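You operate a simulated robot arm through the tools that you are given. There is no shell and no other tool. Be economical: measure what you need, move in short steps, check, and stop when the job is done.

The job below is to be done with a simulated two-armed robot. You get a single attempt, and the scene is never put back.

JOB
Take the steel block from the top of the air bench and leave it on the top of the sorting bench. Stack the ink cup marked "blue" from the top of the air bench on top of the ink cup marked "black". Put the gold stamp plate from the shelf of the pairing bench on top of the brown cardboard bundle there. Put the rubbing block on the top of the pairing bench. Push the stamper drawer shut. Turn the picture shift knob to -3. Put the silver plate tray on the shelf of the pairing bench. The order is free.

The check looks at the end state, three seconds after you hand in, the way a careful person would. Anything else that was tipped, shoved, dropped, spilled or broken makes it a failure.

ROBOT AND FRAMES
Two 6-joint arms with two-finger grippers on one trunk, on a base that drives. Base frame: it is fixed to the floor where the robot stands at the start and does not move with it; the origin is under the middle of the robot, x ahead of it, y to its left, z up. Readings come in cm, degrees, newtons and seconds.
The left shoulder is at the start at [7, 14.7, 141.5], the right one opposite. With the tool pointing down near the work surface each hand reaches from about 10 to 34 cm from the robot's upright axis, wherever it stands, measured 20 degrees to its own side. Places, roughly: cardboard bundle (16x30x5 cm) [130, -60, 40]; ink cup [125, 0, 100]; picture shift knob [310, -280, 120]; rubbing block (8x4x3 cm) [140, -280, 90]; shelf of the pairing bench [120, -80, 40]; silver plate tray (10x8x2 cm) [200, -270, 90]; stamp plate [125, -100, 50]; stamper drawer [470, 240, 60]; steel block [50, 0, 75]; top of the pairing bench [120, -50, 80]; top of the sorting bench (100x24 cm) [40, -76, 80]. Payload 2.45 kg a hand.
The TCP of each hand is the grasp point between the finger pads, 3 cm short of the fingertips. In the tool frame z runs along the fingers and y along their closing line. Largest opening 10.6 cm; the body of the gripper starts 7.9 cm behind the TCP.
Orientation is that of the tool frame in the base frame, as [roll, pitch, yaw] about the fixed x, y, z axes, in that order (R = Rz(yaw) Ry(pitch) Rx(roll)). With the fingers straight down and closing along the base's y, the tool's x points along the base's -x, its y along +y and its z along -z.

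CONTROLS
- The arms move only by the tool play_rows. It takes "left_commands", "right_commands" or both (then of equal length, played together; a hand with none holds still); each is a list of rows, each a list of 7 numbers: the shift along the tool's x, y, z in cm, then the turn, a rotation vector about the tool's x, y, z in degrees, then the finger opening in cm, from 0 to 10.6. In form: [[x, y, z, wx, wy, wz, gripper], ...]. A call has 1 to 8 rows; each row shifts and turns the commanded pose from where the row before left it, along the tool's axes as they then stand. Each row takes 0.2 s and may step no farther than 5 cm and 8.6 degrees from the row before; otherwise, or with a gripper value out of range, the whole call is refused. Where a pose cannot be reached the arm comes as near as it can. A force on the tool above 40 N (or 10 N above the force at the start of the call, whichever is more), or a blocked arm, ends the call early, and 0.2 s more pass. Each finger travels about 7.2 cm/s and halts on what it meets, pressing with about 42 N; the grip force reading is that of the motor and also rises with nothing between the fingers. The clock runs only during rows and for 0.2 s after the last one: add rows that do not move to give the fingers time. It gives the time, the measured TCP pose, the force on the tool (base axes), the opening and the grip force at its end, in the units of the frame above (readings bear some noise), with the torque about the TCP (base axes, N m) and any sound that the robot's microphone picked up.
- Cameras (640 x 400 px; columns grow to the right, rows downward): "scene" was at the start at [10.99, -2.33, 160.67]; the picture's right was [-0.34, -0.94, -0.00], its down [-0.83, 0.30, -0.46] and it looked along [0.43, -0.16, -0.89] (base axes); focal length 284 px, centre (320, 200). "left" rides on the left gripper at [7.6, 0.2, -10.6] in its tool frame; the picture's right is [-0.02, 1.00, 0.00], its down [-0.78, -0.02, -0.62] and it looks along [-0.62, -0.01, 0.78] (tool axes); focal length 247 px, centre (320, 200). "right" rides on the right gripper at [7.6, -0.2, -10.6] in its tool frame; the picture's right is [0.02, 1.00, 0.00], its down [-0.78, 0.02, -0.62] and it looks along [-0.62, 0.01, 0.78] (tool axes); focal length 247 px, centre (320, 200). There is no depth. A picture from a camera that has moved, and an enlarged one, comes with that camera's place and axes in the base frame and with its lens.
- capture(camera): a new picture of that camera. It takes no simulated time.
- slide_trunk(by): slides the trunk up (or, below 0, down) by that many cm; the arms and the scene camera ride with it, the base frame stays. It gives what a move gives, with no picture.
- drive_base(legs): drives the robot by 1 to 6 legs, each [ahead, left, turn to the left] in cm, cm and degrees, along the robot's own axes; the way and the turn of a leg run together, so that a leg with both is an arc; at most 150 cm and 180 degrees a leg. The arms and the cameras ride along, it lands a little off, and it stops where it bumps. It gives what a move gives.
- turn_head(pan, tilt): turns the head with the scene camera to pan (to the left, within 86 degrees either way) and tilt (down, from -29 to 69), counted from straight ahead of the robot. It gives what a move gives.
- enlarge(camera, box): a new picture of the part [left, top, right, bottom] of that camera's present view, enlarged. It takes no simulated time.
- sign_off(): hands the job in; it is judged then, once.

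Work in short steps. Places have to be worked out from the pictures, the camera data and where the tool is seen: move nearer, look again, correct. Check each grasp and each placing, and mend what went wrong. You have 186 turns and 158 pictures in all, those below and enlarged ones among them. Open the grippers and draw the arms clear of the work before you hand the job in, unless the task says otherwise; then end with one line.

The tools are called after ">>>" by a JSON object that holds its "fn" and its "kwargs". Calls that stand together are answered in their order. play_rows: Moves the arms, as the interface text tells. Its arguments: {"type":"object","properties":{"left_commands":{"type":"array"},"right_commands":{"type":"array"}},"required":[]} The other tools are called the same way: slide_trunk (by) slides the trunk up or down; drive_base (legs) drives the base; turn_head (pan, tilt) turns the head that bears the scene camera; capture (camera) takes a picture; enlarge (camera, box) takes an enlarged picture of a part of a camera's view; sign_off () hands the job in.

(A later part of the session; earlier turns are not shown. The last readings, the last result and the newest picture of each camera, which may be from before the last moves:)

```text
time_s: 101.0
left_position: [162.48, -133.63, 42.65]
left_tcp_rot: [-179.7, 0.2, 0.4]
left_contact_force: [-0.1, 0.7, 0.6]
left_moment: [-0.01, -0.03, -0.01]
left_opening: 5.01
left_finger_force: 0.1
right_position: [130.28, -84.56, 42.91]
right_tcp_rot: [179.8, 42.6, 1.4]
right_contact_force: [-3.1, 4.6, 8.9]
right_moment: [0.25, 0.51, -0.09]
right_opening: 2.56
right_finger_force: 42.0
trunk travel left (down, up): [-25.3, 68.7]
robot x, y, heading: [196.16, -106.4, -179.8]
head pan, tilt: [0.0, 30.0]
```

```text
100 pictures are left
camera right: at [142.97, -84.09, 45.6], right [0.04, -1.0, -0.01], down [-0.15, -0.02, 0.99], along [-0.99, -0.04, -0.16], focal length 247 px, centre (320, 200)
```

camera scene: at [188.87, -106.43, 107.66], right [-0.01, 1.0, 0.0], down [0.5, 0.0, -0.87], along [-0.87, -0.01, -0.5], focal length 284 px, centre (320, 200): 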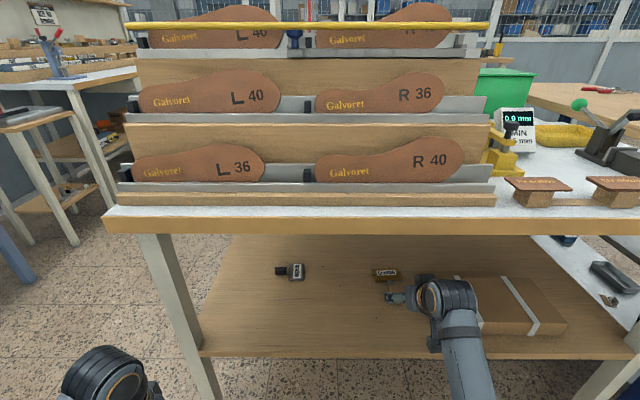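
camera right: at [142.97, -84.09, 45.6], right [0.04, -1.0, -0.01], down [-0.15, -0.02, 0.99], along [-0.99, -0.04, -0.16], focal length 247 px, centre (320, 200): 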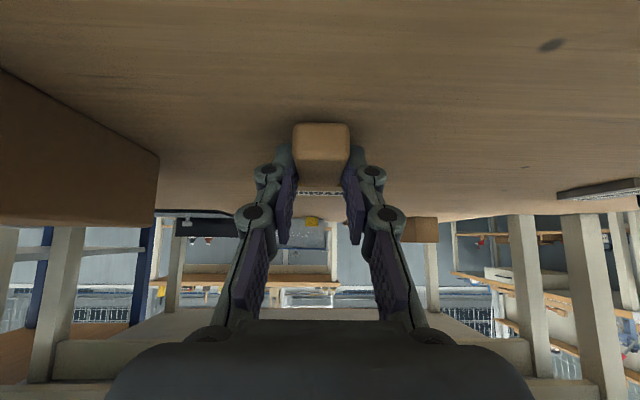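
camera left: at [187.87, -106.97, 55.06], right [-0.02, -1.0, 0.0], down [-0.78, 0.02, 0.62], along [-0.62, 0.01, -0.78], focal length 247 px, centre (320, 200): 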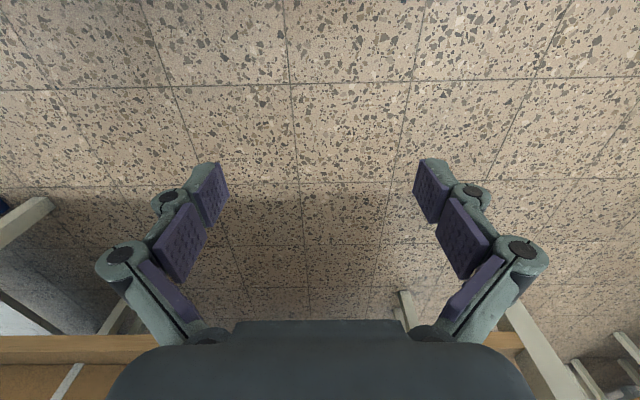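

Held at 2.56 cm. I lift a little, back the robot off 8.5 cm, then raise the trunk, and check how the plate hangs.

>>> {"fn": "slide_trunk", "kwargs": {"by": 2}}

>>> {"fn": "drive_base", "kwargs": {"legs": [[-8.5, 0, 0]]}}

>>> {"fn": "slide_trunk", "kwargs": {"by": 6.5}}

>>> {"fn": "capture", "kwargs": {"camera": "right"}}

>>> {"fn": "enlarge", "kwargs": {"camera": "scene", "box": [320, 230, 560, 380]}}

```text
time_s: 101.7
left_position: [162.4, -133.39, 44.65]
left_tcp_rot: [-179.7, 0.1, 0.4]
left_contact_force: [-0.3, -0.1, -0.2]
left_moment: [0.0, 0.06, -0.01]
left_opening: 5.01
left_finger_force: 0.0
right_position: [130.22, -84.63, 44.56]
right_tcp_rot: [179.8, 42.2, 1.2]
right_contact_force: [0.4, 0.6, -3.8]
right_moment: [-0.01, -0.33, -0.03]
right_opening: 2.53
right_finger_force: 42.1
trunk travel left (down, up): [-27.3, 66.7]
robot x, y, heading: [195.98, -106.57, -179.6]
head pan, tilt: [0.0, 30.0]
```

```text
time_s: 102.8
left_position: [170.77, -133.35, 44.54]
left_tcp_rot: [-179.7, 0.2, 0.5]
left_contact_force: [-0.4, -1.0, -0.1]
left_moment: [0.02, 0.0, 0.01]
left_opening: 4.99
left_finger_force: 0.2
right_position: [138.49, -84.59, 44.72]
right_tcp_rot: [179.8, 42.4, 1.3]
right_contact_force: [0.6, -0.3, -4.5]
right_moment: [-0.01, -0.3, 0.02]
right_opening: 2.51
right_finger_force: 41.7
trunk travel left (down, up): [-27.3, 66.7]
robot x, y, heading: [204.42, -106.29, -179.3]
head pan, tilt: [0.0, 30.0]
```

```text
time_s: 103.8
left_position: [170.72, -133.41, 51.03]
left_tcp_rot: [-179.8, 0.2, 0.4]
left_contact_force: [0.0, 0.4, 0.0]
left_moment: [-0.03, 0.0, 0.0]
left_opening: 5.04
left_finger_force: 0.0
right_position: [138.37, -84.55, 51.16]
right_tcp_rot: [179.7, 42.4, 1.3]
right_contact_force: [-0.4, 0.0, -3.9]
right_moment: [0.03, -0.33, 0.03]
right_opening: 2.56
right_finger_force: 41.7
trunk travel left (down, up): [-33.8, 60.2]
robot x, y, heading: [204.56, -106.35, -179.6]
head pan, tilt: [0.0, 30.0]
```

```text
99 pictures are left
camera right: at [151.23, -84.06, 53.88], right [0.04, -1.0, -0.01], down [-0.16, -0.02, 0.99], along [-0.99, -0.04, -0.16], focal length 247 px, centre (320, 200)
```

right: 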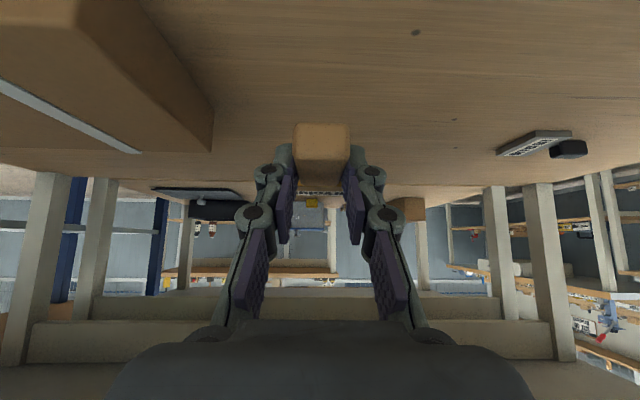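

```text
2.67 times, centred on (440, 305) of scene
camera zoom: at [190.18, -106.42, 110.15], right [-0.01, 1.0, 0.0], down [0.5, 0.0, -0.87], along [-0.87, -0.01, -0.5], focal length 758 px, centre (0, -80)
```

zoom: 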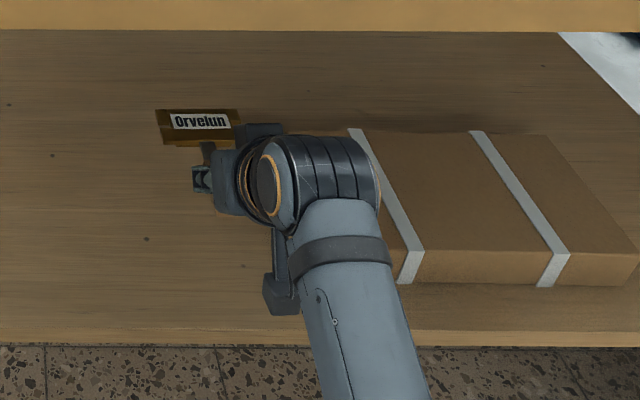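

The plate hangs level, its bottom about 3 cm above bundle height. Bundle spans x 126–141.5, y −75…−45. I move the base 25 cm right and 1.2 cm back.

>>> {"fn": "drive_base", "kwargs": {"legs": [[-1.2, -25, 0]]}}

>>> {"fn": "capture", "kwargs": {"camera": "right"}}

>>> {"fn": "enlarge", "kwargs": {"camera": "scene", "box": [320, 230, 560, 380]}}

```text
time_s: 105.7
left_position: [171.67, -108.58, 51.18]
left_tcp_rot: [-179.7, 0.1, 0.7]
left_contact_force: [0.2, 0.5, 1.3]
left_moment: [-0.02, -0.02, 0.02]
left_opening: 5.01
left_finger_force: 0.1
right_position: [139.27, -59.83, 51.12]
right_tcp_rot: [179.7, 42.2, 1.5]
right_contact_force: [0.1, 0.3, -3.5]
right_moment: [0.0, -0.33, 0.0]
right_opening: 2.55
right_finger_force: 41.7
trunk travel left (down, up): [-33.8, 60.2]
robot x, y, heading: [205.16, -81.11, -179.1]
head pan, tilt: [0.0, 30.0]
```

```text
97 pictures are left
camera right: at [152.1, -59.2, 53.89], right [0.05, -1.0, -0.01], down [-0.16, -0.02, 0.99], along [-0.99, -0.04, -0.16], focal length 247 px, centre (320, 200)
```

right: 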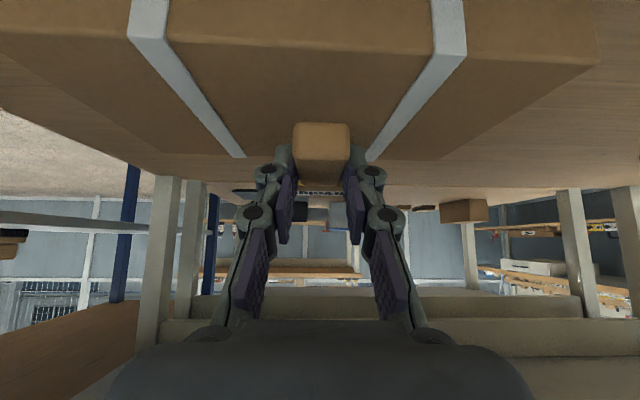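

```text
2.67 times, centred on (440, 305) of scene
camera zoom: at [191.16, -81.37, 110.16], right [-0.01, 1.0, 0.0], down [0.5, 0.01, -0.87], along [-0.87, -0.01, -0.5], focal length 758 px, centre (0, -80)
```

zoom: 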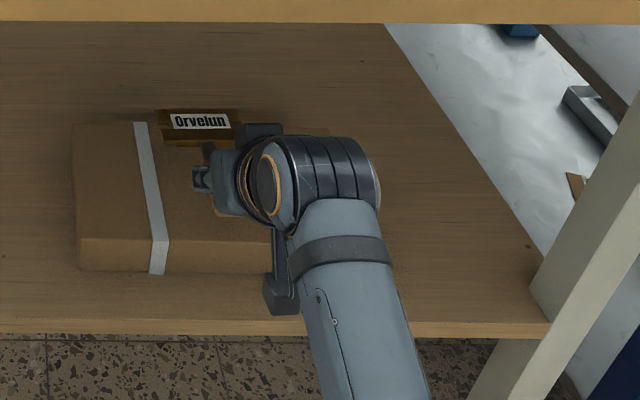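

The plate is above the bundle, fully inside its outline. I lower the trunk in small moves until touch.

>>> {"fn": "slide_trunk", "kwargs": {"by": -2.4}}

>>> {"fn": "slide_trunk", "kwargs": {"by": -0.5}}

>>> {"fn": "enlarge", "kwargs": {"camera": "scene", "box": [320, 230, 560, 380]}}

```text
time_s: 106.3
left_position: [171.83, -108.52, 48.65]
left_tcp_rot: [-179.8, 0.1, 0.5]
left_contact_force: [0.2, -0.1, -0.1]
left_moment: [0.01, -0.01, -0.02]
left_opening: 5.01
left_finger_force: 0.0
right_position: [139.32, -59.83, 48.88]
right_tcp_rot: [179.7, 42.3, 1.6]
right_contact_force: [1.2, 0.0, -4.0]
right_moment: [0.01, -0.31, 0.01]
right_opening: 2.56
right_finger_force: 42.1
trunk travel left (down, up): [-31.4, 62.6]
robot x, y, heading: [205.18, -81.12, -179.3]
head pan, tilt: [0.0, 30.0]
```

```text
time_s: 106.9
left_position: [171.73, -108.42, 48.29]
left_tcp_rot: [-179.8, 0.2, 0.7]
left_contact_force: [0.1, 1.0, 0.3]
left_moment: [-0.01, 0.01, 0.03]
left_opening: 4.99
left_finger_force: 0.0
right_position: [139.33, -59.86, 48.22]
right_tcp_rot: [179.7, 42.2, 1.5]
right_contact_force: [-0.1, 0.2, -4.1]
right_moment: [0.0, -0.33, 0.0]
right_opening: 2.55
right_finger_force: 41.6
trunk travel left (down, up): [-30.9, 63.1]
robot x, y, heading: [205.31, -81.09, -179.3]
head pan, tilt: [0.0, 30.0]
```

```text
2.67 times, centred on (440, 305) of scene
camera zoom: at [191.17, -81.42, 107.26], right [-0.01, 1.0, 0.0], down [0.5, 0.01, -0.87], along [-0.87, -0.01, -0.5], focal length 758 px, centre (0, -80)
```

zoom: 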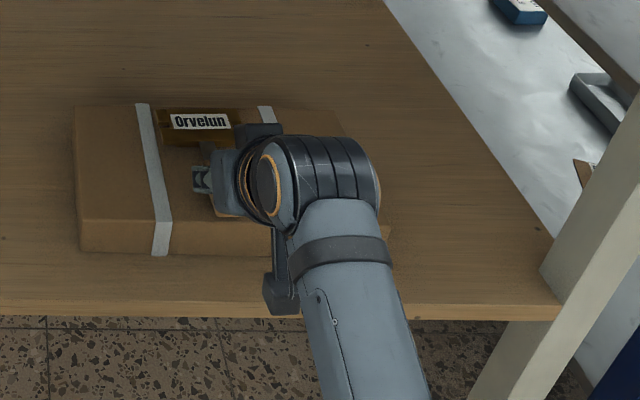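

Back edge margin is slim, so I shift 0.7 cm toward me, then lower further.

>>> {"fn": "play_rows", "kwargs": {"right_commands": [[0.52, 0, -0.47, 0, 0, 0, 2], [0, 0, 0, 0, 0, 0, 2]]}}

>>> {"fn": "slide_trunk", "kwargs": {"by": -0.5}}

>>> {"fn": "slide_trunk", "kwargs": {"by": -0.4}}

```text
time_s: 107.5
left_position: [171.78, -108.4, 48.15]
left_tcp_rot: [-179.8, 0.2, 0.5]
left_contact_force: [-0.2, 0.9, 0.6]
left_moment: [0.01, -0.04, -0.03]
left_opening: 5.01
left_finger_force: 0.0
right_position: [139.96, -59.91, 48.17]
right_tcp_rot: [179.7, 42.3, 1.4]
right_contact_force: [0.4, 0.4, -3.8]
right_moment: [0.0, -0.32, 0.02]
right_opening: 2.55
right_finger_force: 41.8
trunk travel left (down, up): [-30.9, 63.1]
robot x, y, heading: [205.31, -81.12, -179.5]
head pan, tilt: [0.0, 30.0]
```

```text
time_s: 108.0
left_position: [171.84, -108.41, 47.78]
left_tcp_rot: [-179.9, 0.2, 0.6]
left_contact_force: [1.7, -0.3, 0.6]
left_moment: [-0.01, 0.02, 0.01]
left_opening: 5.02
left_finger_force: 0.0
right_position: [139.99, -59.88, 47.91]
right_tcp_rot: [179.8, 42.6, 1.6]
right_contact_force: [-0.6, 0.8, 1.7]
right_moment: [0.18, 0.35, -0.01]
right_opening: 2.54
right_finger_force: 41.5
trunk travel left (down, up): [-30.4, 63.6]
robot x, y, heading: [205.38, -81.48, -179.4]
head pan, tilt: [0.0, 30.0]
```

```text
time_s: 108.6
left_position: [171.86, -108.55, 47.42]
left_tcp_rot: [-179.7, 0.3, 0.6]
left_contact_force: [-0.1, -0.5, -0.3]
left_moment: [0.03, -0.01, 0.0]
left_opening: 5.02
left_finger_force: 0.0
right_position: [140.01, -59.77, 47.99]
right_tcp_rot: [179.9, 42.9, 1.7]
right_contact_force: [-1.7, 2.9, 19.5]
right_moment: [0.2, 0.1, 0.0]
right_opening: 2.54
right_finger_force: 42.2
trunk travel left (down, up): [-30.0, 64.0]
robot x, y, heading: [205.58, -81.2, -179.1]
head pan, tilt: [0.0, 30.0]
```

It touches with 19 N. I ease up slightly, open, and back out along the fingers.

>>> {"fn": "slide_trunk", "kwargs": {"by": 0.3}}

>>> {"fn": "play_rows", "kwargs": {"right_commands": [[0, 0, 0, 0, 0, 0, 3.2], [0, 0, 0, 0, 0, 0, 5], [0, 0, 0, 0, 0, 0, 6], [0, 0, 0, 0, 0, 0, 6], [0, 0, -2.5, 0, 0, 0, 6], [0, 0, -2.5, 0, 0, 0, 6]]}}

>>> {"fn": "drive_base", "kwargs": {"legs": [[-12, 0, 0]]}}

>>> {"fn": "capture", "kwargs": {"camera": "right"}}

>>> {"fn": "enlarge", "kwargs": {"camera": "scene", "box": [300, 200, 540, 350]}}

```text
time_s: 109.1
left_position: [171.93, -108.48, 47.63]
left_tcp_rot: [-179.7, 0.3, 0.6]
left_contact_force: [0.0, 0.3, -0.3]
left_moment: [-0.01, -0.02, 0.03]
left_opening: 4.99
left_finger_force: 0.0
right_position: [139.93, -59.9, 47.93]
right_tcp_rot: [179.9, 42.7, 1.4]
right_contact_force: [-8.0, 2.4, 14.7]
right_moment: [0.19, 1.32, -0.11]
right_opening: 2.53
right_finger_force: 41.8
trunk travel left (down, up): [-30.3, 63.7]
robot x, y, heading: [204.95, -81.37, -179.2]
head pan, tilt: [0.0, 30.0]
```

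```text
time_s: 110.5
left_position: [171.82, -108.48, 47.54]
left_tcp_rot: [-179.8, 0.2, 0.7]
left_contact_force: [-0.1, -0.2, 0.5]
left_moment: [0.06, 0.0, -0.03]
left_opening: 5.01
left_finger_force: 0.2
right_position: [143.5, -59.81, 51.54]
right_tcp_rot: [179.7, 42.4, 1.6]
right_contact_force: [-0.3, 0.6, 0.5]
right_moment: [0.0, -0.02, -0.01]
right_opening: 5.98
right_finger_force: 0.0
trunk travel left (down, up): [-30.3, 63.7]
robot x, y, heading: [205.47, -80.92, -179.1]
head pan, tilt: [0.0, 30.0]
```

```text
time_s: 111.7
left_position: [183.66, -108.37, 47.52]
left_tcp_rot: [-179.7, 0.1, 0.6]
left_contact_force: [0.0, 1.2, 0.7]
left_moment: [0.0, 0.0, 0.01]
left_opening: 5.0
left_finger_force: 0.1
right_position: [155.45, -59.46, 51.49]
right_tcp_rot: [179.8, 42.4, 1.3]
right_contact_force: [0.6, 0.5, 0.4]
right_moment: [0.02, 0.01, 0.01]
right_opening: 6.01
right_finger_force: 0.0
trunk travel left (down, up): [-30.3, 63.7]
robot x, y, heading: [217.32, -81.16, -179.4]
head pan, tilt: [0.0, 30.0]
```

```text
94 pictures are left
camera right: at [168.23, -58.88, 54.3], right [0.04, -1.0, -0.01], down [-0.16, -0.02, 0.99], along [-0.99, -0.04, -0.16], focal length 247 px, centre (320, 200)
```

right: 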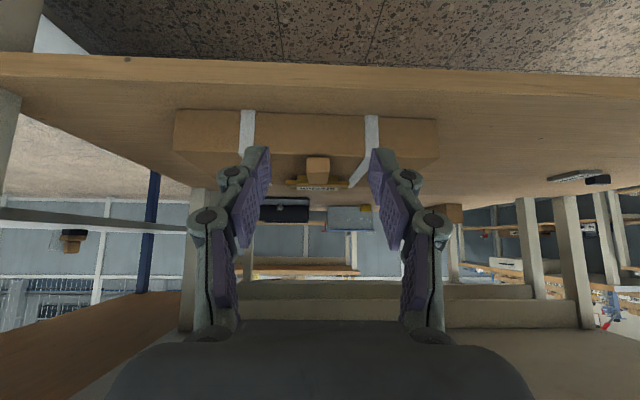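

```text
2.67 times, centred on (420, 275) of scene
camera zoom: at [203.29, -81.3, 106.68], right [-0.01, 1.0, 0.0], down [0.5, 0.01, -0.87], along [-0.87, -0.01, -0.5], focal length 758 px, centre (53, 0)
```

zoom: 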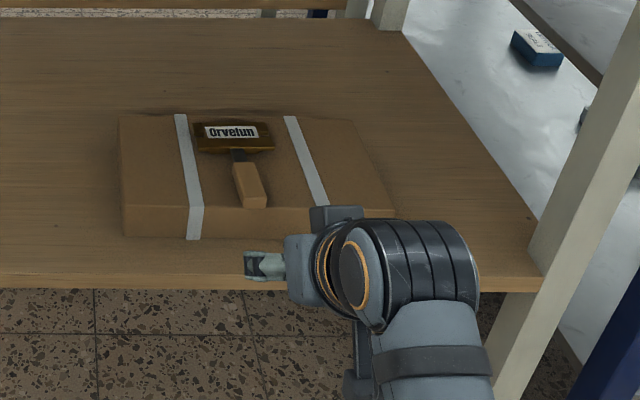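

The gold plate rests on the bundle. Now I raise the trunk, put the right hand upright again and turn toward the wall benches at y ≈ −270.

>>> {"fn": "drive_base", "kwargs": {"legs": [[-6, 0, 0]]}}

>>> {"fn": "slide_trunk", "kwargs": {"by": 40}}

>>> {"fn": "play_rows", "kwargs": {"right_commands": [[1, 0, -1, 0, 8.5, 0, 9], [1, 0, -1, 0, 8.5, 0, 9], [1, 0, -1, 0, 8.5, 0, 9], [1, 0, 0, 0, 8.5, 0, 9], [1, 0, 0, 0, 8.4, 0, 9], [0, 0, 0, 0, 0, 0, 9]]}}

>>> {"fn": "slide_trunk", "kwargs": {"by": 14}}

>>> {"fn": "drive_base", "kwargs": {"legs": [[0, 0, 90]]}}

>>> {"fn": "capture", "kwargs": {"camera": "scene"}}

```text
time_s: 112.7
left_position: [189.84, -108.26, 47.6]
left_tcp_rot: [-179.7, 0.2, 0.6]
left_contact_force: [0.1, 0.7, 0.4]
left_moment: [-0.03, 0.05, 0.01]
left_opening: 5.0
left_finger_force: 0.2
right_position: [161.46, -59.48, 51.49]
right_tcp_rot: [179.8, 42.4, 1.5]
right_contact_force: [0.1, -0.8, 0.3]
right_moment: [0.04, 0.01, 0.02]
right_opening: 6.0
right_finger_force: 0.0
trunk travel left (down, up): [-30.3, 63.7]
robot x, y, heading: [223.52, -80.86, -179.2]
head pan, tilt: [0.0, 30.0]
```

```text
time_s: 116.5
left_position: [189.74, -108.13, 87.62]
left_tcp_rot: [-179.7, 0.2, 0.6]
left_contact_force: [0.5, 0.0, 0.9]
left_moment: [0.0, 0.03, 0.01]
left_opening: 5.0
left_finger_force: 0.1
right_position: [161.37, -59.5, 91.48]
right_tcp_rot: [179.7, 42.5, 1.5]
right_contact_force: [0.7, -0.2, 0.0]
right_moment: [-0.01, -0.02, -0.01]
right_opening: 6.0
right_finger_force: 0.0
trunk travel left (down, up): [-70.3, 23.7]
robot x, y, heading: [223.23, -80.78, -179.5]
head pan, tilt: [0.0, 30.0]
```

```text
time_s: 117.9
left_position: [189.85, -108.27, 87.61]
left_tcp_rot: [-179.8, 0.2, 0.6]
left_contact_force: [0.7, 0.1, -0.2]
left_moment: [0.01, 0.02, 0.0]
left_opening: 4.99
left_finger_force: 0.1
right_position: [165.86, -59.29, 90.04]
right_tcp_rot: [179.8, 0.1, 1.6]
right_contact_force: [-0.1, -1.1, 0.4]
right_moment: [-0.02, 0.0, 0.01]
right_opening: 8.99
right_finger_force: 0.0
right hand out of reach, approached as far as the arm can: row 5
trunk travel left (down, up): [-70.3, 23.7]
robot x, y, heading: [223.32, -80.87, -179.1]
head pan, tilt: [0.0, 30.0]
```

```text
time_s: 119.6
left_position: [189.76, -108.23, 101.61]
left_tcp_rot: [-179.6, 0.3, 0.6]
left_contact_force: [-0.3, 0.0, 0.2]
left_moment: [0.01, -0.02, 0.01]
left_opening: 5.0
left_finger_force: 0.0
right_position: [165.83, -59.09, 103.93]
right_tcp_rot: [179.8, 0.2, 1.6]
right_contact_force: [0.1, 0.0, -0.4]
right_moment: [0.03, -0.03, 0.02]
right_opening: 8.98
right_finger_force: 0.0
trunk travel left (down, up): [-84.3, 9.7]
robot x, y, heading: [223.31, -80.93, -179.3]
head pan, tilt: [0.0, 30.0]
```

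```text
time_s: 123.8
left_position: [251.17, -114.05, 101.59]
left_tcp_rot: [-179.7, 0.1, 91.7]
left_contact_force: [0.9, -0.8, -0.3]
left_moment: [0.05, -0.01, -0.02]
left_opening: 5.01
left_finger_force: 0.1
right_position: [202.64, -138.83, 103.88]
right_tcp_rot: [179.9, 0.1, 92.7]
right_contact_force: [0.4, 0.0, 0.1]
right_moment: [0.0, 0.02, 0.03]
right_opening: 9.0
right_finger_force: 0.2
trunk travel left (down, up): [-84.3, 9.7]
robot x, y, heading: [222.95, -81.08, -88.3]
head pan, tilt: [0.0, 30.0]
```

```text
92 pictures are left
camera scene: at [223.67, -95.15, 160.67], right [-1.0, -0.03, 0.0], down [-0.01, 0.5, -0.87], along [0.03, -0.87, -0.5], focal length 284 px, centre (320, 200)
```

scene: 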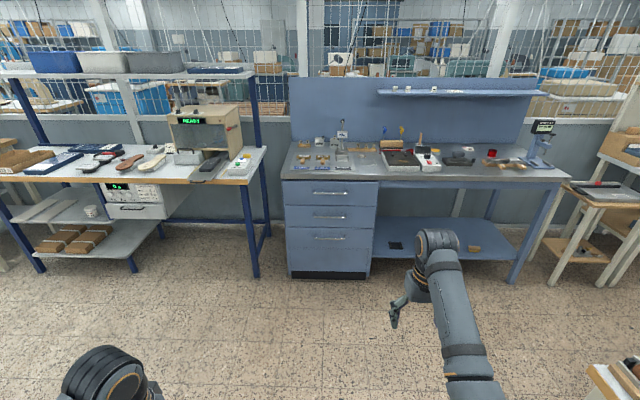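

I enlarge the blue bench and the bench to its left.

>>> {"fn": "enlarge", "kwargs": {"camera": "scene", "box": [270, 100, 580, 200]}}

>>> {"fn": "enlarge", "kwargs": {"camera": "scene", "box": [70, 80, 280, 230]}}

```text
2.06 times, centred on (425, 150) of scene
camera zoom: at [223.67, -95.15, 160.67], right [-1.0, -0.03, 0.0], down [-0.01, 0.5, -0.87], along [0.03, -0.87, -0.5], focal length 587 px, centre (103, 303)
```

zoom: 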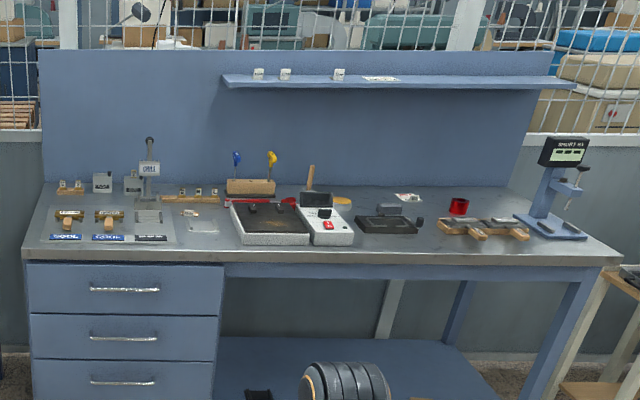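

```text
2.67 times, centred on (175, 155) of scene
camera zoom: at [223.67, -95.15, 160.67], right [-1.0, -0.03, 0.0], down [-0.01, 0.5, -0.87], along [0.03, -0.87, -0.5], focal length 758 px, centre (707, 320)
```

zoom: 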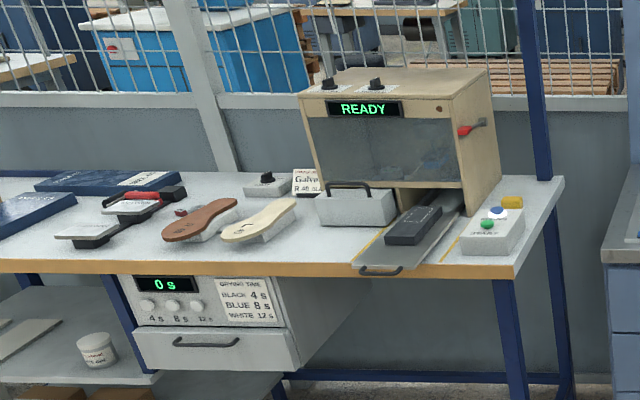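

I drive nearer to the blue bench and look at it from close.

>>> {"fn": "drive_base", "kwargs": {"legs": [[0, 0, -1.7], [102, -45, 0]]}}

>>> {"fn": "turn_head", "kwargs": {"pan": 0, "tilt": 45}}

>>> {"fn": "capture", "kwargs": {"camera": "scene"}}

```text
time_s: 130.0
left_position: [208.32, -217.61, 101.49]
left_tcp_rot: [-179.8, 0.3, 92.0]
left_contact_force: [-0.4, -0.1, 1.1]
left_moment: [0.0, -0.01, -0.01]
left_opening: 5.0
left_finger_force: 0.1
right_position: [159.81, -242.5, 103.98]
right_tcp_rot: [179.7, 0.1, 92.9]
right_contact_force: [0.1, 0.1, -1.2]
right_moment: [-0.04, -0.01, 0.03]
right_opening: 8.99
right_finger_force: 0.1
trunk travel left (down, up): [-84.3, 9.7]
robot x, y, heading: [180.2, -184.63, -88.0]
head pan, tilt: [0.0, 30.0]
```

```text
time_s: 130.7
left_position: [208.34, -217.56, 101.57]
left_tcp_rot: [-179.7, 0.2, 91.9]
left_contact_force: [-0.4, 0.1, -0.6]
left_moment: [-0.04, -0.01, -0.01]
left_opening: 5.0
left_finger_force: 0.0
right_position: [159.77, -242.63, 103.91]
right_tcp_rot: [179.8, 0.1, 92.8]
right_contact_force: [-0.2, 0.4, -0.1]
right_moment: [-0.04, 0.0, 0.02]
right_opening: 9.02
right_finger_force: 0.1
trunk travel left (down, up): [-84.3, 9.7]
robot x, y, heading: [180.21, -184.95, -87.8]
head pan, tilt: [0.0, 45.0]
```

```text
89 pictures are left
camera scene: at [180.65, -198.01, 158.41], right [-1.0, -0.03, 0.0], down [-0.02, 0.71, -0.71], along [0.02, -0.71, -0.71], focal length 284 px, centre (320, 200)
```

scene: 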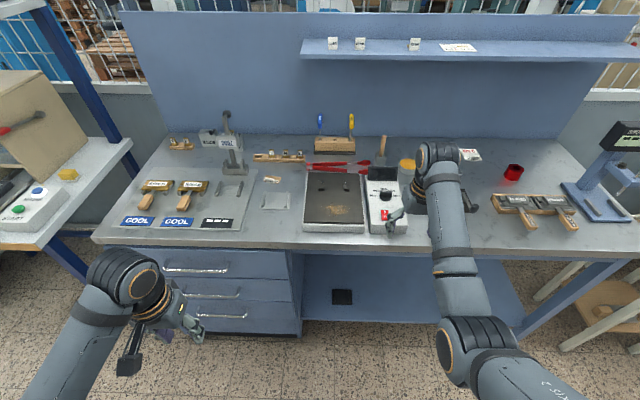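

>>> {"fn": "enlarge", "kwargs": {"camera": "scene", "box": [100, 100, 330, 240]}}

>>> {"fn": "enlarge", "kwargs": {"camera": "scene", "box": [290, 110, 520, 250]}}

>>> {"fn": "capture", "kwargs": {"camera": "right"}}

```text
2.78 times, centred on (215, 170) of scene
camera zoom: at [180.65, -198.01, 158.41], right [-1.0, -0.03, 0.0], down [-0.02, 0.71, -0.71], along [0.02, -0.71, -0.71], focal length 791 px, centre (612, 284)
```

zoom: 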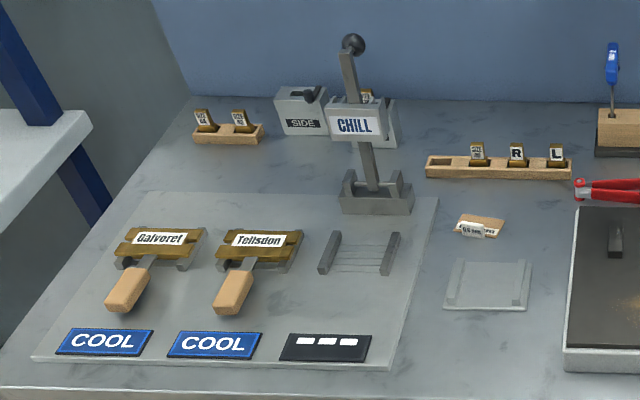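

```text
2.78 times, centred on (405, 180) of scene
camera zoom: at [180.65, -198.01, 158.41], right [-1.0, -0.03, 0.0], down [-0.02, 0.71, -0.71], along [0.02, -0.71, -0.71], focal length 791 px, centre (84, 256)
```

zoom: 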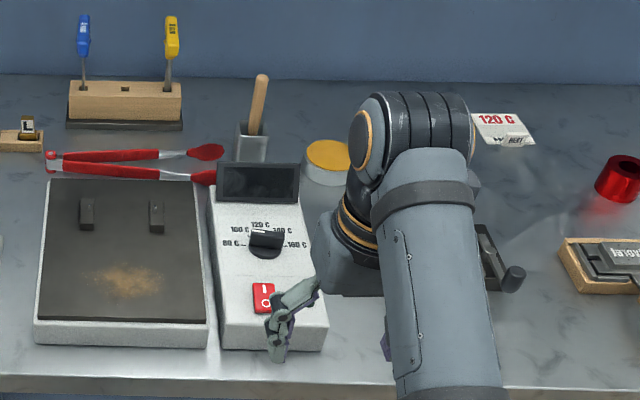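

```text
86 pictures are left
camera right: at [159.2, -234.94, 114.59], right [1.0, 0.07, 0.0], down [0.05, -0.78, 0.62], along [0.05, -0.62, -0.78], focal length 247 px, centre (320, 200)
```

right: 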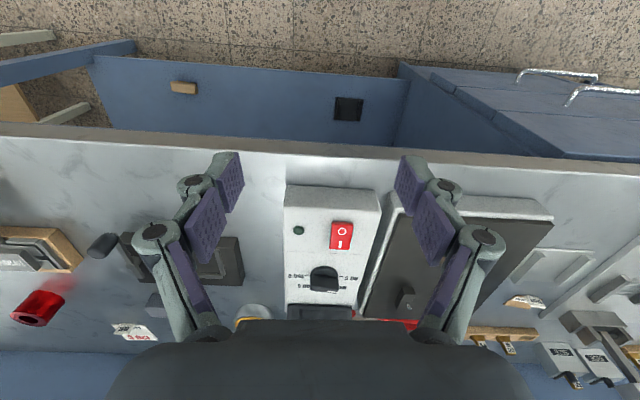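

The silver tray with two rails is at about [197.5, −265], bench z ≈ 90. I'll take it by its left rail with the hand tilted 42°, so it can go level onto the shelf later. I back off, shift left, and tilt the hand.

>>> {"fn": "drive_base", "kwargs": {"legs": [[-14, 0, -2], [0, 42, 0]]}}

>>> {"fn": "play_rows", "kwargs": {"right_commands": [[0, 0, 0.5, 0, -8.5, 0, 10], [0, 0, 0.5, 0, -8.5, 0, 10], [0, -0.3, 0.7, 0, -8.5, 0, 10], [0, -0.3, 0.7, 0, -8.5, 0, 10], [0, -0.3, 0.7, 0, -8.5, 0, 10], [0, 0, 0, 0, 0, 0, 10]]}}

>>> {"fn": "capture", "kwargs": {"camera": "right"}}

>>> {"fn": "capture", "kwargs": {"camera": "scene"}}

```text
time_s: 134.2
left_position: [248.66, -204.94, 101.53]
left_tcp_rot: [-179.8, 0.2, 89.4]
left_contact_force: [0.0, -1.1, -0.5]
left_moment: [0.03, 0.0, 0.02]
left_opening: 5.0
left_finger_force: 0.1
right_position: [199.11, -228.01, 104.0]
right_tcp_rot: [179.8, 0.1, 90.5]
right_contact_force: [-0.6, 0.0, -0.5]
right_moment: [0.01, -0.03, -0.04]
right_opening: 8.99
right_finger_force: 0.2
trunk travel left (down, up): [-84.3, 9.7]
robot x, y, heading: [221.91, -171.1, -90.1]
head pan, tilt: [0.0, 45.0]
```

```text
time_s: 135.6
left_position: [248.67, -204.88, 101.59]
left_tcp_rot: [-179.7, 0.1, 89.5]
left_contact_force: [0.1, -0.7, -0.5]
left_moment: [-0.01, -0.01, -0.03]
left_opening: 4.99
left_finger_force: 0.0
right_position: [198.23, -229.01, 101.04]
right_tcp_rot: [179.8, 42.7, 90.4]
right_contact_force: [0.3, 1.0, 0.4]
right_moment: [-0.01, -0.02, -0.02]
right_opening: 9.99
right_finger_force: 0.0
trunk travel left (down, up): [-84.3, 9.7]
robot x, y, heading: [222.06, -170.97, -90.4]
head pan, tilt: [0.0, 45.0]
```

```text
85 pictures are left
camera right: at [198.09, -216.12, 103.74], right [1.0, 0.03, -0.01], down [0.02, -0.15, 0.99], along [0.02, -0.99, -0.15], focal length 247 px, centre (320, 200)
```

right: 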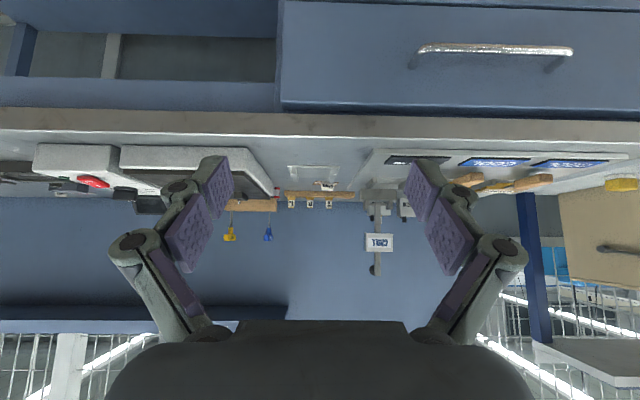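

```text
84 pictures are left
camera scene: at [221.92, -184.29, 158.4], right [-1.0, 0.01, 0.0], down [0.01, 0.71, -0.71], along [-0.01, -0.71, -0.71], focal length 284 px, centre (320, 200)
```

scene: 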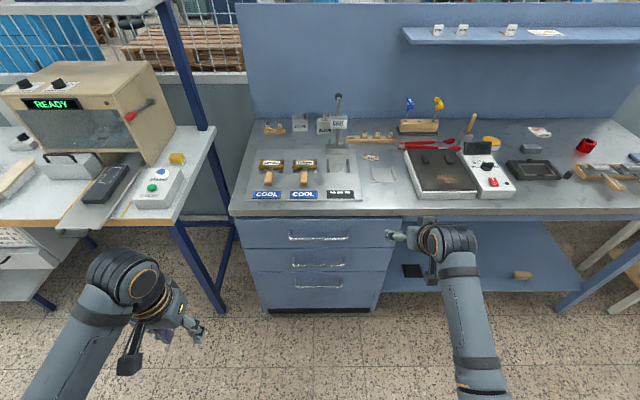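

I enlarge the tray in the hand camera and the dark tray with the grey block in the scene view.

>>> {"fn": "enlarge", "kwargs": {"camera": "right", "box": [240, 130, 400, 230]}}

>>> {"fn": "enlarge", "kwargs": {"camera": "scene", "box": [460, 110, 640, 220]}}

```text
4.00 times, centred on (320, 180) of right
camera zoom: at [198.09, -216.12, 103.74], right [1.0, 0.03, -0.01], down [0.02, -0.15, 0.99], along [0.02, -0.99, -0.15], focal length 988 px, centre (320, 280)
```

zoom: 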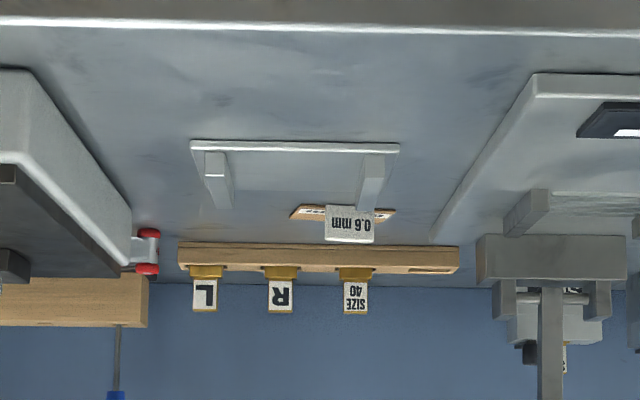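

```text
3.56 times, centred on (550, 165) of scene
camera zoom: at [221.92, -184.29, 158.4], right [-1.0, 0.01, 0.0], down [0.01, 0.71, -0.71], along [-0.01, -0.71, -0.71], focal length 1011 px, centre (-498, 324)
```

zoom: 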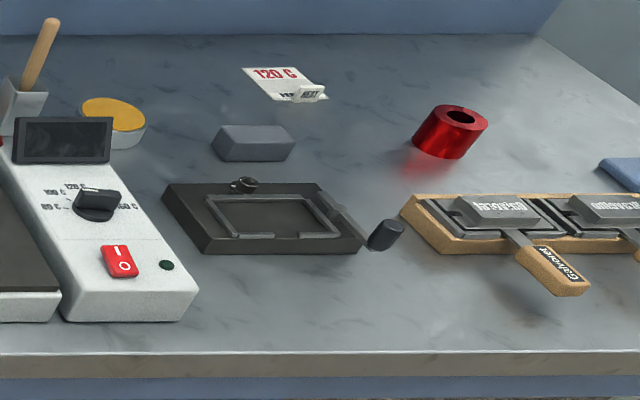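

The grey block behind the dark frame, at about [135, −279.5], is the rubbing block. The tray spans x 193–203, y −262…−270, rails 8.65 cm apart outside: I can grip both rails from outside. I drive 31 cm nearer.

>>> {"fn": "drive_base", "kwargs": {"legs": [[31, 0, 0]]}}

>>> {"fn": "capture", "kwargs": {"camera": "right"}}

>>> {"fn": "capture", "kwargs": {"camera": "scene"}}

```text
time_s: 137.7
left_position: [248.33, -234.96, 101.61]
left_tcp_rot: [-179.7, 0.3, 89.5]
left_contact_force: [-0.3, -0.1, 0.2]
left_moment: [0.02, 0.02, 0.02]
left_opening: 5.01
left_finger_force: 0.1
right_position: [198.1, -259.04, 101.19]
right_tcp_rot: [179.8, 42.7, 90.5]
right_contact_force: [-0.4, -0.2, 0.0]
right_moment: [0.0, 0.0, 0.0]
right_opening: 9.99
right_finger_force: 0.0
trunk travel left (down, up): [-84.3, 9.7]
robot x, y, heading: [221.78, -200.98, -90.5]
head pan, tilt: [0.0, 45.0]
```

```text
81 pictures are left
camera right: at [197.79, -246.1, 103.82], right [1.0, 0.02, -0.01], down [0.02, -0.15, 0.99], along [0.02, -0.99, -0.15], focal length 247 px, centre (320, 200)
```

right: 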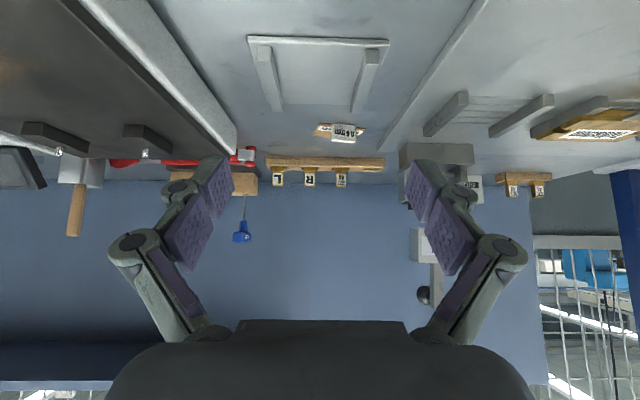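

```text
80 pictures are left
camera scene: at [221.63, -214.19, 158.43], right [-1.0, 0.01, 0.0], down [0.01, 0.71, -0.71], along [-0.01, -0.71, -0.71], focal length 284 px, centre (320, 200)
```

scene: 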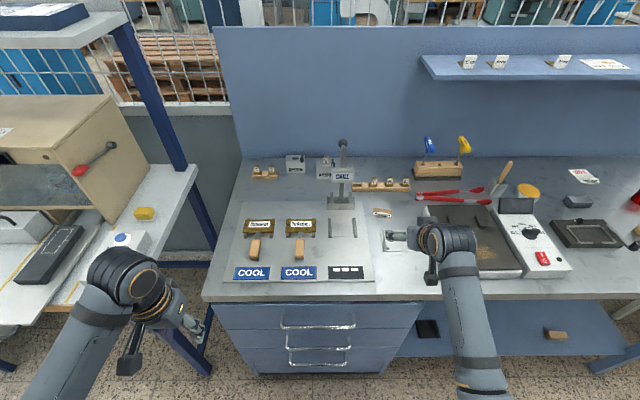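

Tray front edge y ≈ −261.6, centre x ≈ 197.8, plate top ≈ 90.1. I move above the rails (fwd 4.7, down 4.9) fully open, and check.

>>> {"fn": "play_rows", "kwargs": {"right_commands": [[0, -0.2, 3.4, 0, 0, 0, 10.6], [-0.1, 0, 3.4, 0, 0, 0, 10.6], [0, 0, 0, 0, 0, 0, 10.6]]}}

>>> {"fn": "capture", "kwargs": {"camera": "right"}}

```text
time_s: 138.5
left_position: [248.4, -235.11, 101.6]
left_tcp_rot: [-179.7, 0.2, 89.6]
left_contact_force: [-0.4, 0.2, 0.1]
left_moment: [-0.04, 0.0, 0.03]
left_opening: 5.02
left_finger_force: 0.0
right_position: [197.99, -263.88, 96.09]
right_tcp_rot: [179.9, 42.6, 90.4]
right_contact_force: [0.0, -0.2, -0.4]
right_moment: [-0.02, 0.01, -0.02]
right_opening: 10.61
right_finger_force: 0.0
trunk travel left (down, up): [-84.3, 9.7]
robot x, y, heading: [221.41, -201.27, -90.6]
head pan, tilt: [0.0, 45.0]
```

```text
79 pictures are left
camera right: at [197.66, -250.91, 98.8], right [1.0, 0.02, -0.01], down [0.02, -0.16, 0.99], along [0.02, -0.99, -0.16], focal length 247 px, centre (320, 200)
```

right: 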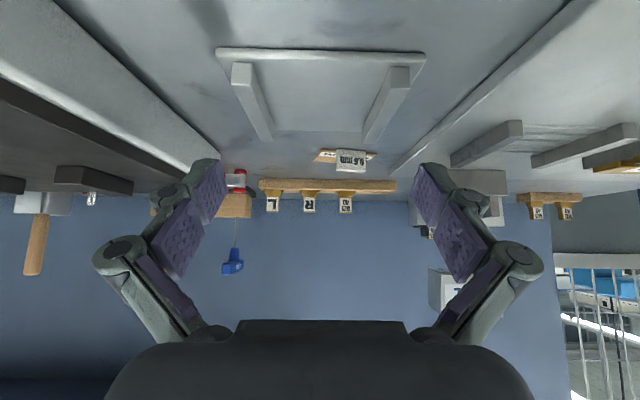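

Centred within 1–2 mm. I go straight down 2.6 cm.

>>> {"fn": "play_rows", "kwargs": {"right_commands": [[0.95, 0, 1.05, 0, 0, 0, 10.6], [0.8, 0, 0.85, 0, 0, 0, 10.6], [0, 0, 0, 0, 0, 0, 10.6]]}}

>>> {"fn": "capture", "kwargs": {"camera": "right"}}

```text
time_s: 139.3
left_position: [248.36, -235.03, 101.54]
left_tcp_rot: [-179.7, 0.1, 89.4]
left_contact_force: [0.1, -0.8, -1.3]
left_moment: [-0.01, 0.02, 0.02]
left_opening: 5.02
left_finger_force: 0.0
right_position: [197.94, -263.72, 93.47]
right_tcp_rot: [179.8, 42.6, 90.3]
right_contact_force: [0.2, 0.2, 0.8]
right_moment: [-0.01, 0.01, 0.01]
right_opening: 10.58
right_finger_force: 0.1
trunk travel left (down, up): [-84.3, 9.7]
robot x, y, heading: [221.66, -200.9, -90.8]
head pan, tilt: [0.0, 45.0]
```

```text
78 pictures are left
camera right: at [197.72, -250.84, 96.15], right [1.0, 0.02, -0.01], down [0.02, -0.16, 0.99], along [0.02, -0.99, -0.16], focal length 247 px, centre (320, 200)
```

right: 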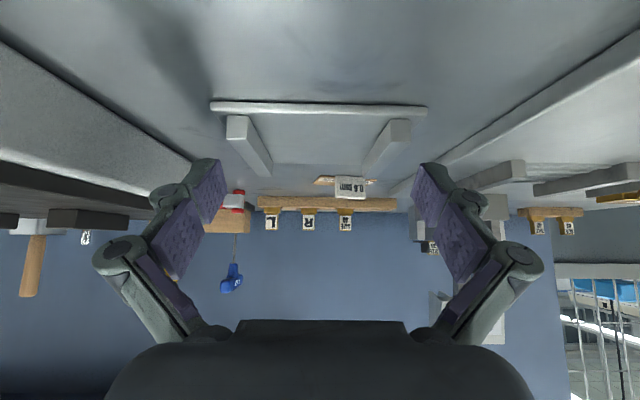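

Fingertips are beside the rails. I go 0.3 cm lower and close.

>>> {"fn": "play_rows", "kwargs": {"right_commands": [[0.2, 0, 0.2, 0, 0, 0, 10.6], [0, 0, 0, 0, 0, 0, 9], [0, 0, 0, 0, 0, 0, 7.5], [0, 0, 0, 0, 0, 0, 7.5], [0, 0, 0, 0, 0, 0, 7.5]]}}

>>> {"fn": "capture", "kwargs": {"camera": "right"}}

```text
time_s: 140.5
left_position: [248.4, -235.11, 101.6]
left_tcp_rot: [-179.6, 0.3, 89.5]
left_contact_force: [-0.1, 0.0, 0.2]
left_moment: [-0.02, 0.03, 0.02]
left_opening: 5.01
left_finger_force: 0.0
right_position: [198.11, -263.73, 93.35]
right_tcp_rot: [179.7, 42.6, 90.4]
right_contact_force: [-1.9, 0.0, 2.8]
right_moment: [0.0, 0.31, -0.04]
right_opening: 8.56
right_finger_force: 41.9
trunk travel left (down, up): [-84.3, 9.7]
robot x, y, heading: [221.75, -200.55, -90.8]
head pan, tilt: [0.0, 45.0]
```

```text
77 pictures are left
camera right: at [197.7, -250.83, 95.94], right [1.0, 0.02, -0.01], down [0.02, -0.16, 0.99], along [0.02, -0.99, -0.16], focal length 247 px, centre (320, 200)
```

right: 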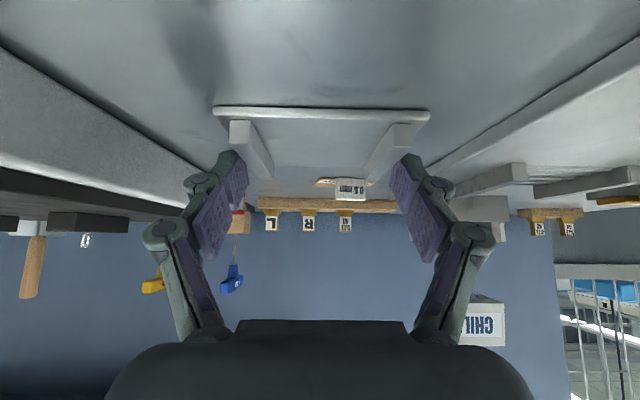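

Gripped at 8.56 cm. I lift 4 cm and check that the tray comes along.

>>> {"fn": "play_rows", "kwargs": {"right_commands": [[-0.7, 0, -0.74, 0, 0, 0, 7.5], [-1, 0, -1.1, 0, 0, 0, 7.5], [-1, 0, -1.1, 0, 0, 0, 7.5], [0, 0, 0, 0, 0, 0, 7.5]]}}

>>> {"fn": "capture", "kwargs": {"camera": "right"}}

```text
time_s: 141.5
left_position: [248.29, -235.15, 101.55]
left_tcp_rot: [-179.8, 0.2, 89.5]
left_contact_force: [-0.5, -0.5, 1.0]
left_moment: [0.01, 0.0, 0.0]
left_opening: 5.0
left_finger_force: 0.0
right_position: [197.92, -263.86, 97.23]
right_tcp_rot: [179.8, 42.6, 90.3]
right_contact_force: [0.5, 0.3, -2.5]
right_moment: [0.05, 0.04, 0.0]
right_opening: 8.53
right_finger_force: 42.2
trunk travel left (down, up): [-84.3, 9.7]
robot x, y, heading: [221.64, -201.23, -90.7]
head pan, tilt: [0.0, 45.0]
```

```text
76 pictures are left
camera right: at [197.67, -250.95, 99.93], right [1.0, 0.02, -0.01], down [0.02, -0.16, 0.99], along [0.02, -0.99, -0.16], focal length 247 px, centre (320, 200)
```

right: 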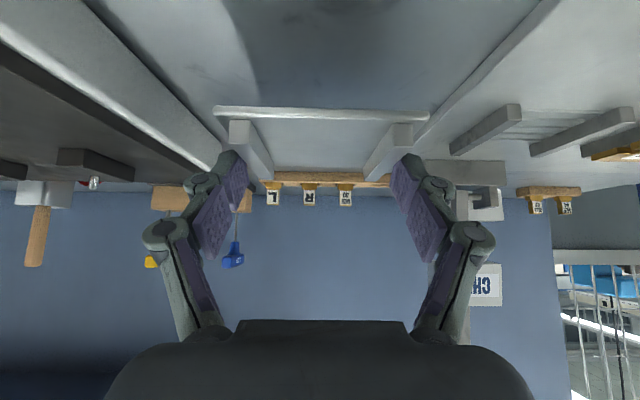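

Tray held level. I back off, turn to face the pairing bench, and line up with the free shelf area at y ≈ −88.

>>> {"fn": "drive_base", "kwargs": {"legs": [[-38, 0, 0], [0, 0, -89.3], [-3, -51, 0]]}}

>>> {"fn": "slide_trunk", "kwargs": {"by": -30}}

>>> {"fn": "slide_trunk", "kwargs": {"by": -19}}

>>> {"fn": "capture", "kwargs": {"camera": "scene"}}

```text
time_s: 150.3
left_position: [190.68, -138.5, 101.56]
left_tcp_rot: [-179.8, 0.2, 0.1]
left_contact_force: [0.2, -0.6, -0.4]
left_moment: [-0.01, 0.03, 0.0]
left_opening: 5.01
left_finger_force: 0.0
right_position: [161.29, -88.43, 97.22]
right_tcp_rot: [179.8, 42.5, 1.1]
right_contact_force: [-0.3, -0.6, -2.9]
right_moment: [-0.02, -0.07, 0.0]
right_opening: 8.51
right_finger_force: 42.1
trunk travel left (down, up): [-84.3, 9.7]
robot x, y, heading: [224.66, -111.46, -179.9]
head pan, tilt: [0.0, 45.0]
```

```text
time_s: 153.3
left_position: [190.77, -138.4, 71.74]
left_tcp_rot: [-179.7, 0.2, 0.1]
left_contact_force: [0.3, 0.0, -0.6]
left_moment: [-0.04, 0.01, -0.01]
left_opening: 5.02
left_finger_force: 0.0
right_position: [161.33, -88.32, 67.24]
right_tcp_rot: [179.7, 42.6, 1.0]
right_contact_force: [0.1, -0.9, -2.7]
right_moment: [0.0, -0.06, 0.02]
right_opening: 8.52
right_finger_force: 41.9
trunk travel left (down, up): [-54.3, 39.7]
robot x, y, heading: [224.24, -111.62, -179.6]
head pan, tilt: [0.0, 45.0]
```

```text
time_s: 155.4
left_position: [190.76, -138.51, 52.66]
left_tcp_rot: [-179.7, 0.2, 0.2]
left_contact_force: [-0.3, 0.6, -0.2]
left_moment: [0.04, 0.0, 0.01]
left_opening: 5.0
left_finger_force: 0.1
right_position: [161.34, -88.45, 48.16]
right_tcp_rot: [179.7, 42.7, 1.1]
right_contact_force: [0.6, -0.3, -3.0]
right_moment: [0.01, -0.01, 0.01]
right_opening: 8.57
right_finger_force: 41.7
trunk travel left (down, up): [-35.3, 58.7]
robot x, y, heading: [224.1, -111.32, -179.5]
head pan, tilt: [0.0, 45.0]
```

```text
75 pictures are left
camera scene: at [211.21, -111.45, 109.41], right [-0.01, 1.0, 0.0], down [0.71, 0.0, -0.71], along [-0.71, 0.0, -0.71], focal length 284 px, centre (320, 200)
```

scene: 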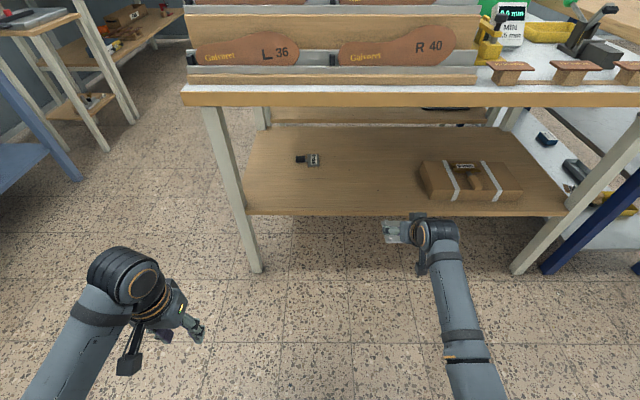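

Lined up. I drive 25 cm ahead so the tray goes over the shelf, then look.

>>> {"fn": "drive_base", "kwargs": {"legs": [[24.5, 0, 0]]}}

>>> {"fn": "slide_trunk", "kwargs": {"by": -3.5}}

>>> {"fn": "capture", "kwargs": {"camera": "scene"}}

>>> {"fn": "capture", "kwargs": {"camera": "right"}}

```text
time_s: 157.2
left_position: [166.47, -138.7, 52.44]
left_tcp_rot: [-179.7, 0.2, 0.3]
left_contact_force: [0.5, -0.2, 0.0]
left_moment: [-0.01, 0.0, 0.02]
left_opening: 4.99
left_finger_force: 0.0
right_position: [137.03, -88.46, 48.29]
right_tcp_rot: [179.6, 42.5, 1.3]
right_contact_force: [-0.1, -0.9, -3.1]
right_moment: [0.01, -0.02, 0.0]
right_opening: 8.51
right_finger_force: 41.7
trunk travel left (down, up): [-35.3, 58.7]
robot x, y, heading: [200.2, -111.48, -179.7]
head pan, tilt: [0.0, 45.0]
```

```text
time_s: 157.9
left_position: [166.52, -138.46, 49.17]
left_tcp_rot: [-179.7, 0.2, 0.3]
left_contact_force: [0.3, 0.3, 0.5]
left_moment: [-0.01, 0.05, -0.02]
left_opening: 5.0
left_finger_force: 0.0
right_position: [137.1, -88.57, 44.8]
right_tcp_rot: [179.7, 42.6, 1.2]
right_contact_force: [0.6, -0.1, -3.0]
right_moment: [-0.01, -0.05, -0.04]
right_opening: 8.52
right_finger_force: 42.8
trunk travel left (down, up): [-31.8, 62.2]
robot x, y, heading: [199.74, -111.39, -179.8]
head pan, tilt: [0.0, 45.0]
```

```text
74 pictures are left
camera scene: at [186.99, -111.59, 105.9], right [-0.01, 1.0, 0.0], down [0.71, 0.0, -0.71], along [-0.71, 0.0, -0.71], focal length 284 px, centre (320, 200)
```

scene: 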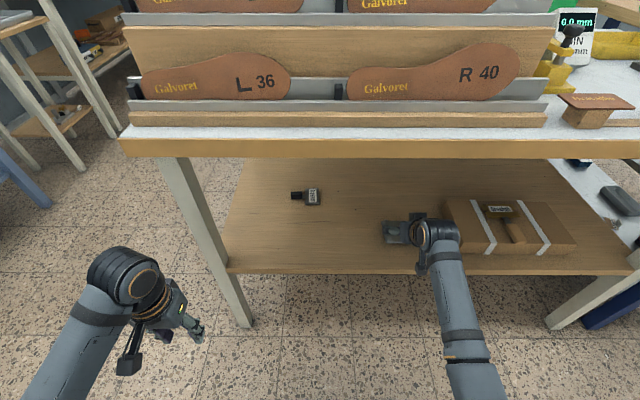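

```text
73 pictures are left
camera right: at [149.92, -87.98, 47.42], right [0.04, -1.0, -0.01], down [-0.16, -0.02, 0.99], along [-0.99, -0.04, -0.16], focal length 247 px, centre (320, 200)
```

right: 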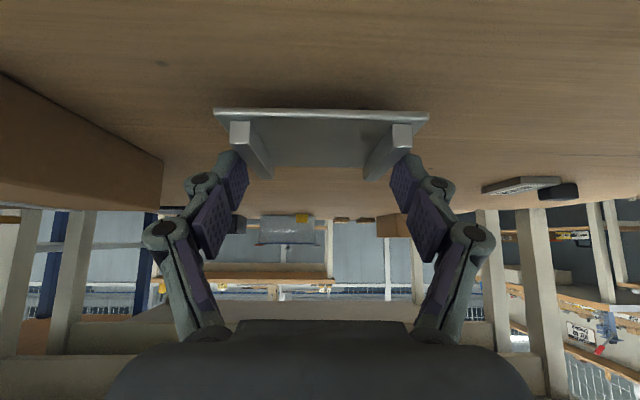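

About 1.5 cm above the shelf and clear all round. I lower step by step.

>>> {"fn": "slide_trunk", "kwargs": {"by": -1}}

>>> {"fn": "slide_trunk", "kwargs": {"by": -0.4}}

>>> {"fn": "slide_trunk", "kwargs": {"by": -0.4}}

```text
time_s: 158.5
left_position: [166.64, -138.65, 48.17]
left_tcp_rot: [-179.6, 0.2, 0.3]
left_contact_force: [0.6, 0.1, -0.3]
left_moment: [0.0, 0.0, 0.01]
left_opening: 5.01
left_finger_force: 0.1
right_position: [137.18, -88.61, 43.76]
right_tcp_rot: [179.7, 42.6, 1.2]
right_contact_force: [-0.3, -0.1, -2.7]
right_moment: [0.01, -0.04, 0.01]
right_opening: 8.5
right_finger_force: 42.1
trunk travel left (down, up): [-30.8, 63.2]
robot x, y, heading: [200.17, -111.07, -179.6]
head pan, tilt: [0.0, 45.0]
```

```text
time_s: 159.1
left_position: [166.47, -138.51, 47.69]
left_tcp_rot: [-179.7, 0.2, 0.3]
left_contact_force: [-0.5, -0.4, -0.4]
left_moment: [-0.02, -0.03, -0.02]
left_opening: 5.01
left_finger_force: 0.0
right_position: [137.23, -88.58, 43.32]
right_tcp_rot: [179.7, 42.5, 1.1]
right_contact_force: [0.7, -0.2, -3.6]
right_moment: [-0.01, -0.03, 0.02]
right_opening: 8.53
right_finger_force: 41.7
trunk travel left (down, up): [-30.4, 63.6]
robot x, y, heading: [200.11, -111.2, -179.7]
head pan, tilt: [0.0, 45.0]
```

```text
time_s: 159.6
left_position: [166.63, -138.55, 47.32]
left_tcp_rot: [-179.7, 0.2, 0.3]
left_contact_force: [-0.4, -0.6, 0.1]
left_moment: [-0.01, 0.02, 0.01]
left_opening: 4.99
left_finger_force: 0.1
right_position: [137.04, -88.48, 43.31]
right_tcp_rot: [179.9, 42.9, 1.2]
right_contact_force: [3.7, 0.7, 11.4]
right_moment: [0.13, -0.51, 0.02]
right_opening: 8.52
right_finger_force: 42.2
trunk travel left (down, up): [-30.0, 64.0]
robot x, y, heading: [200.34, -111.56, -180.0]
head pan, tilt: [0.0, 45.0]
```

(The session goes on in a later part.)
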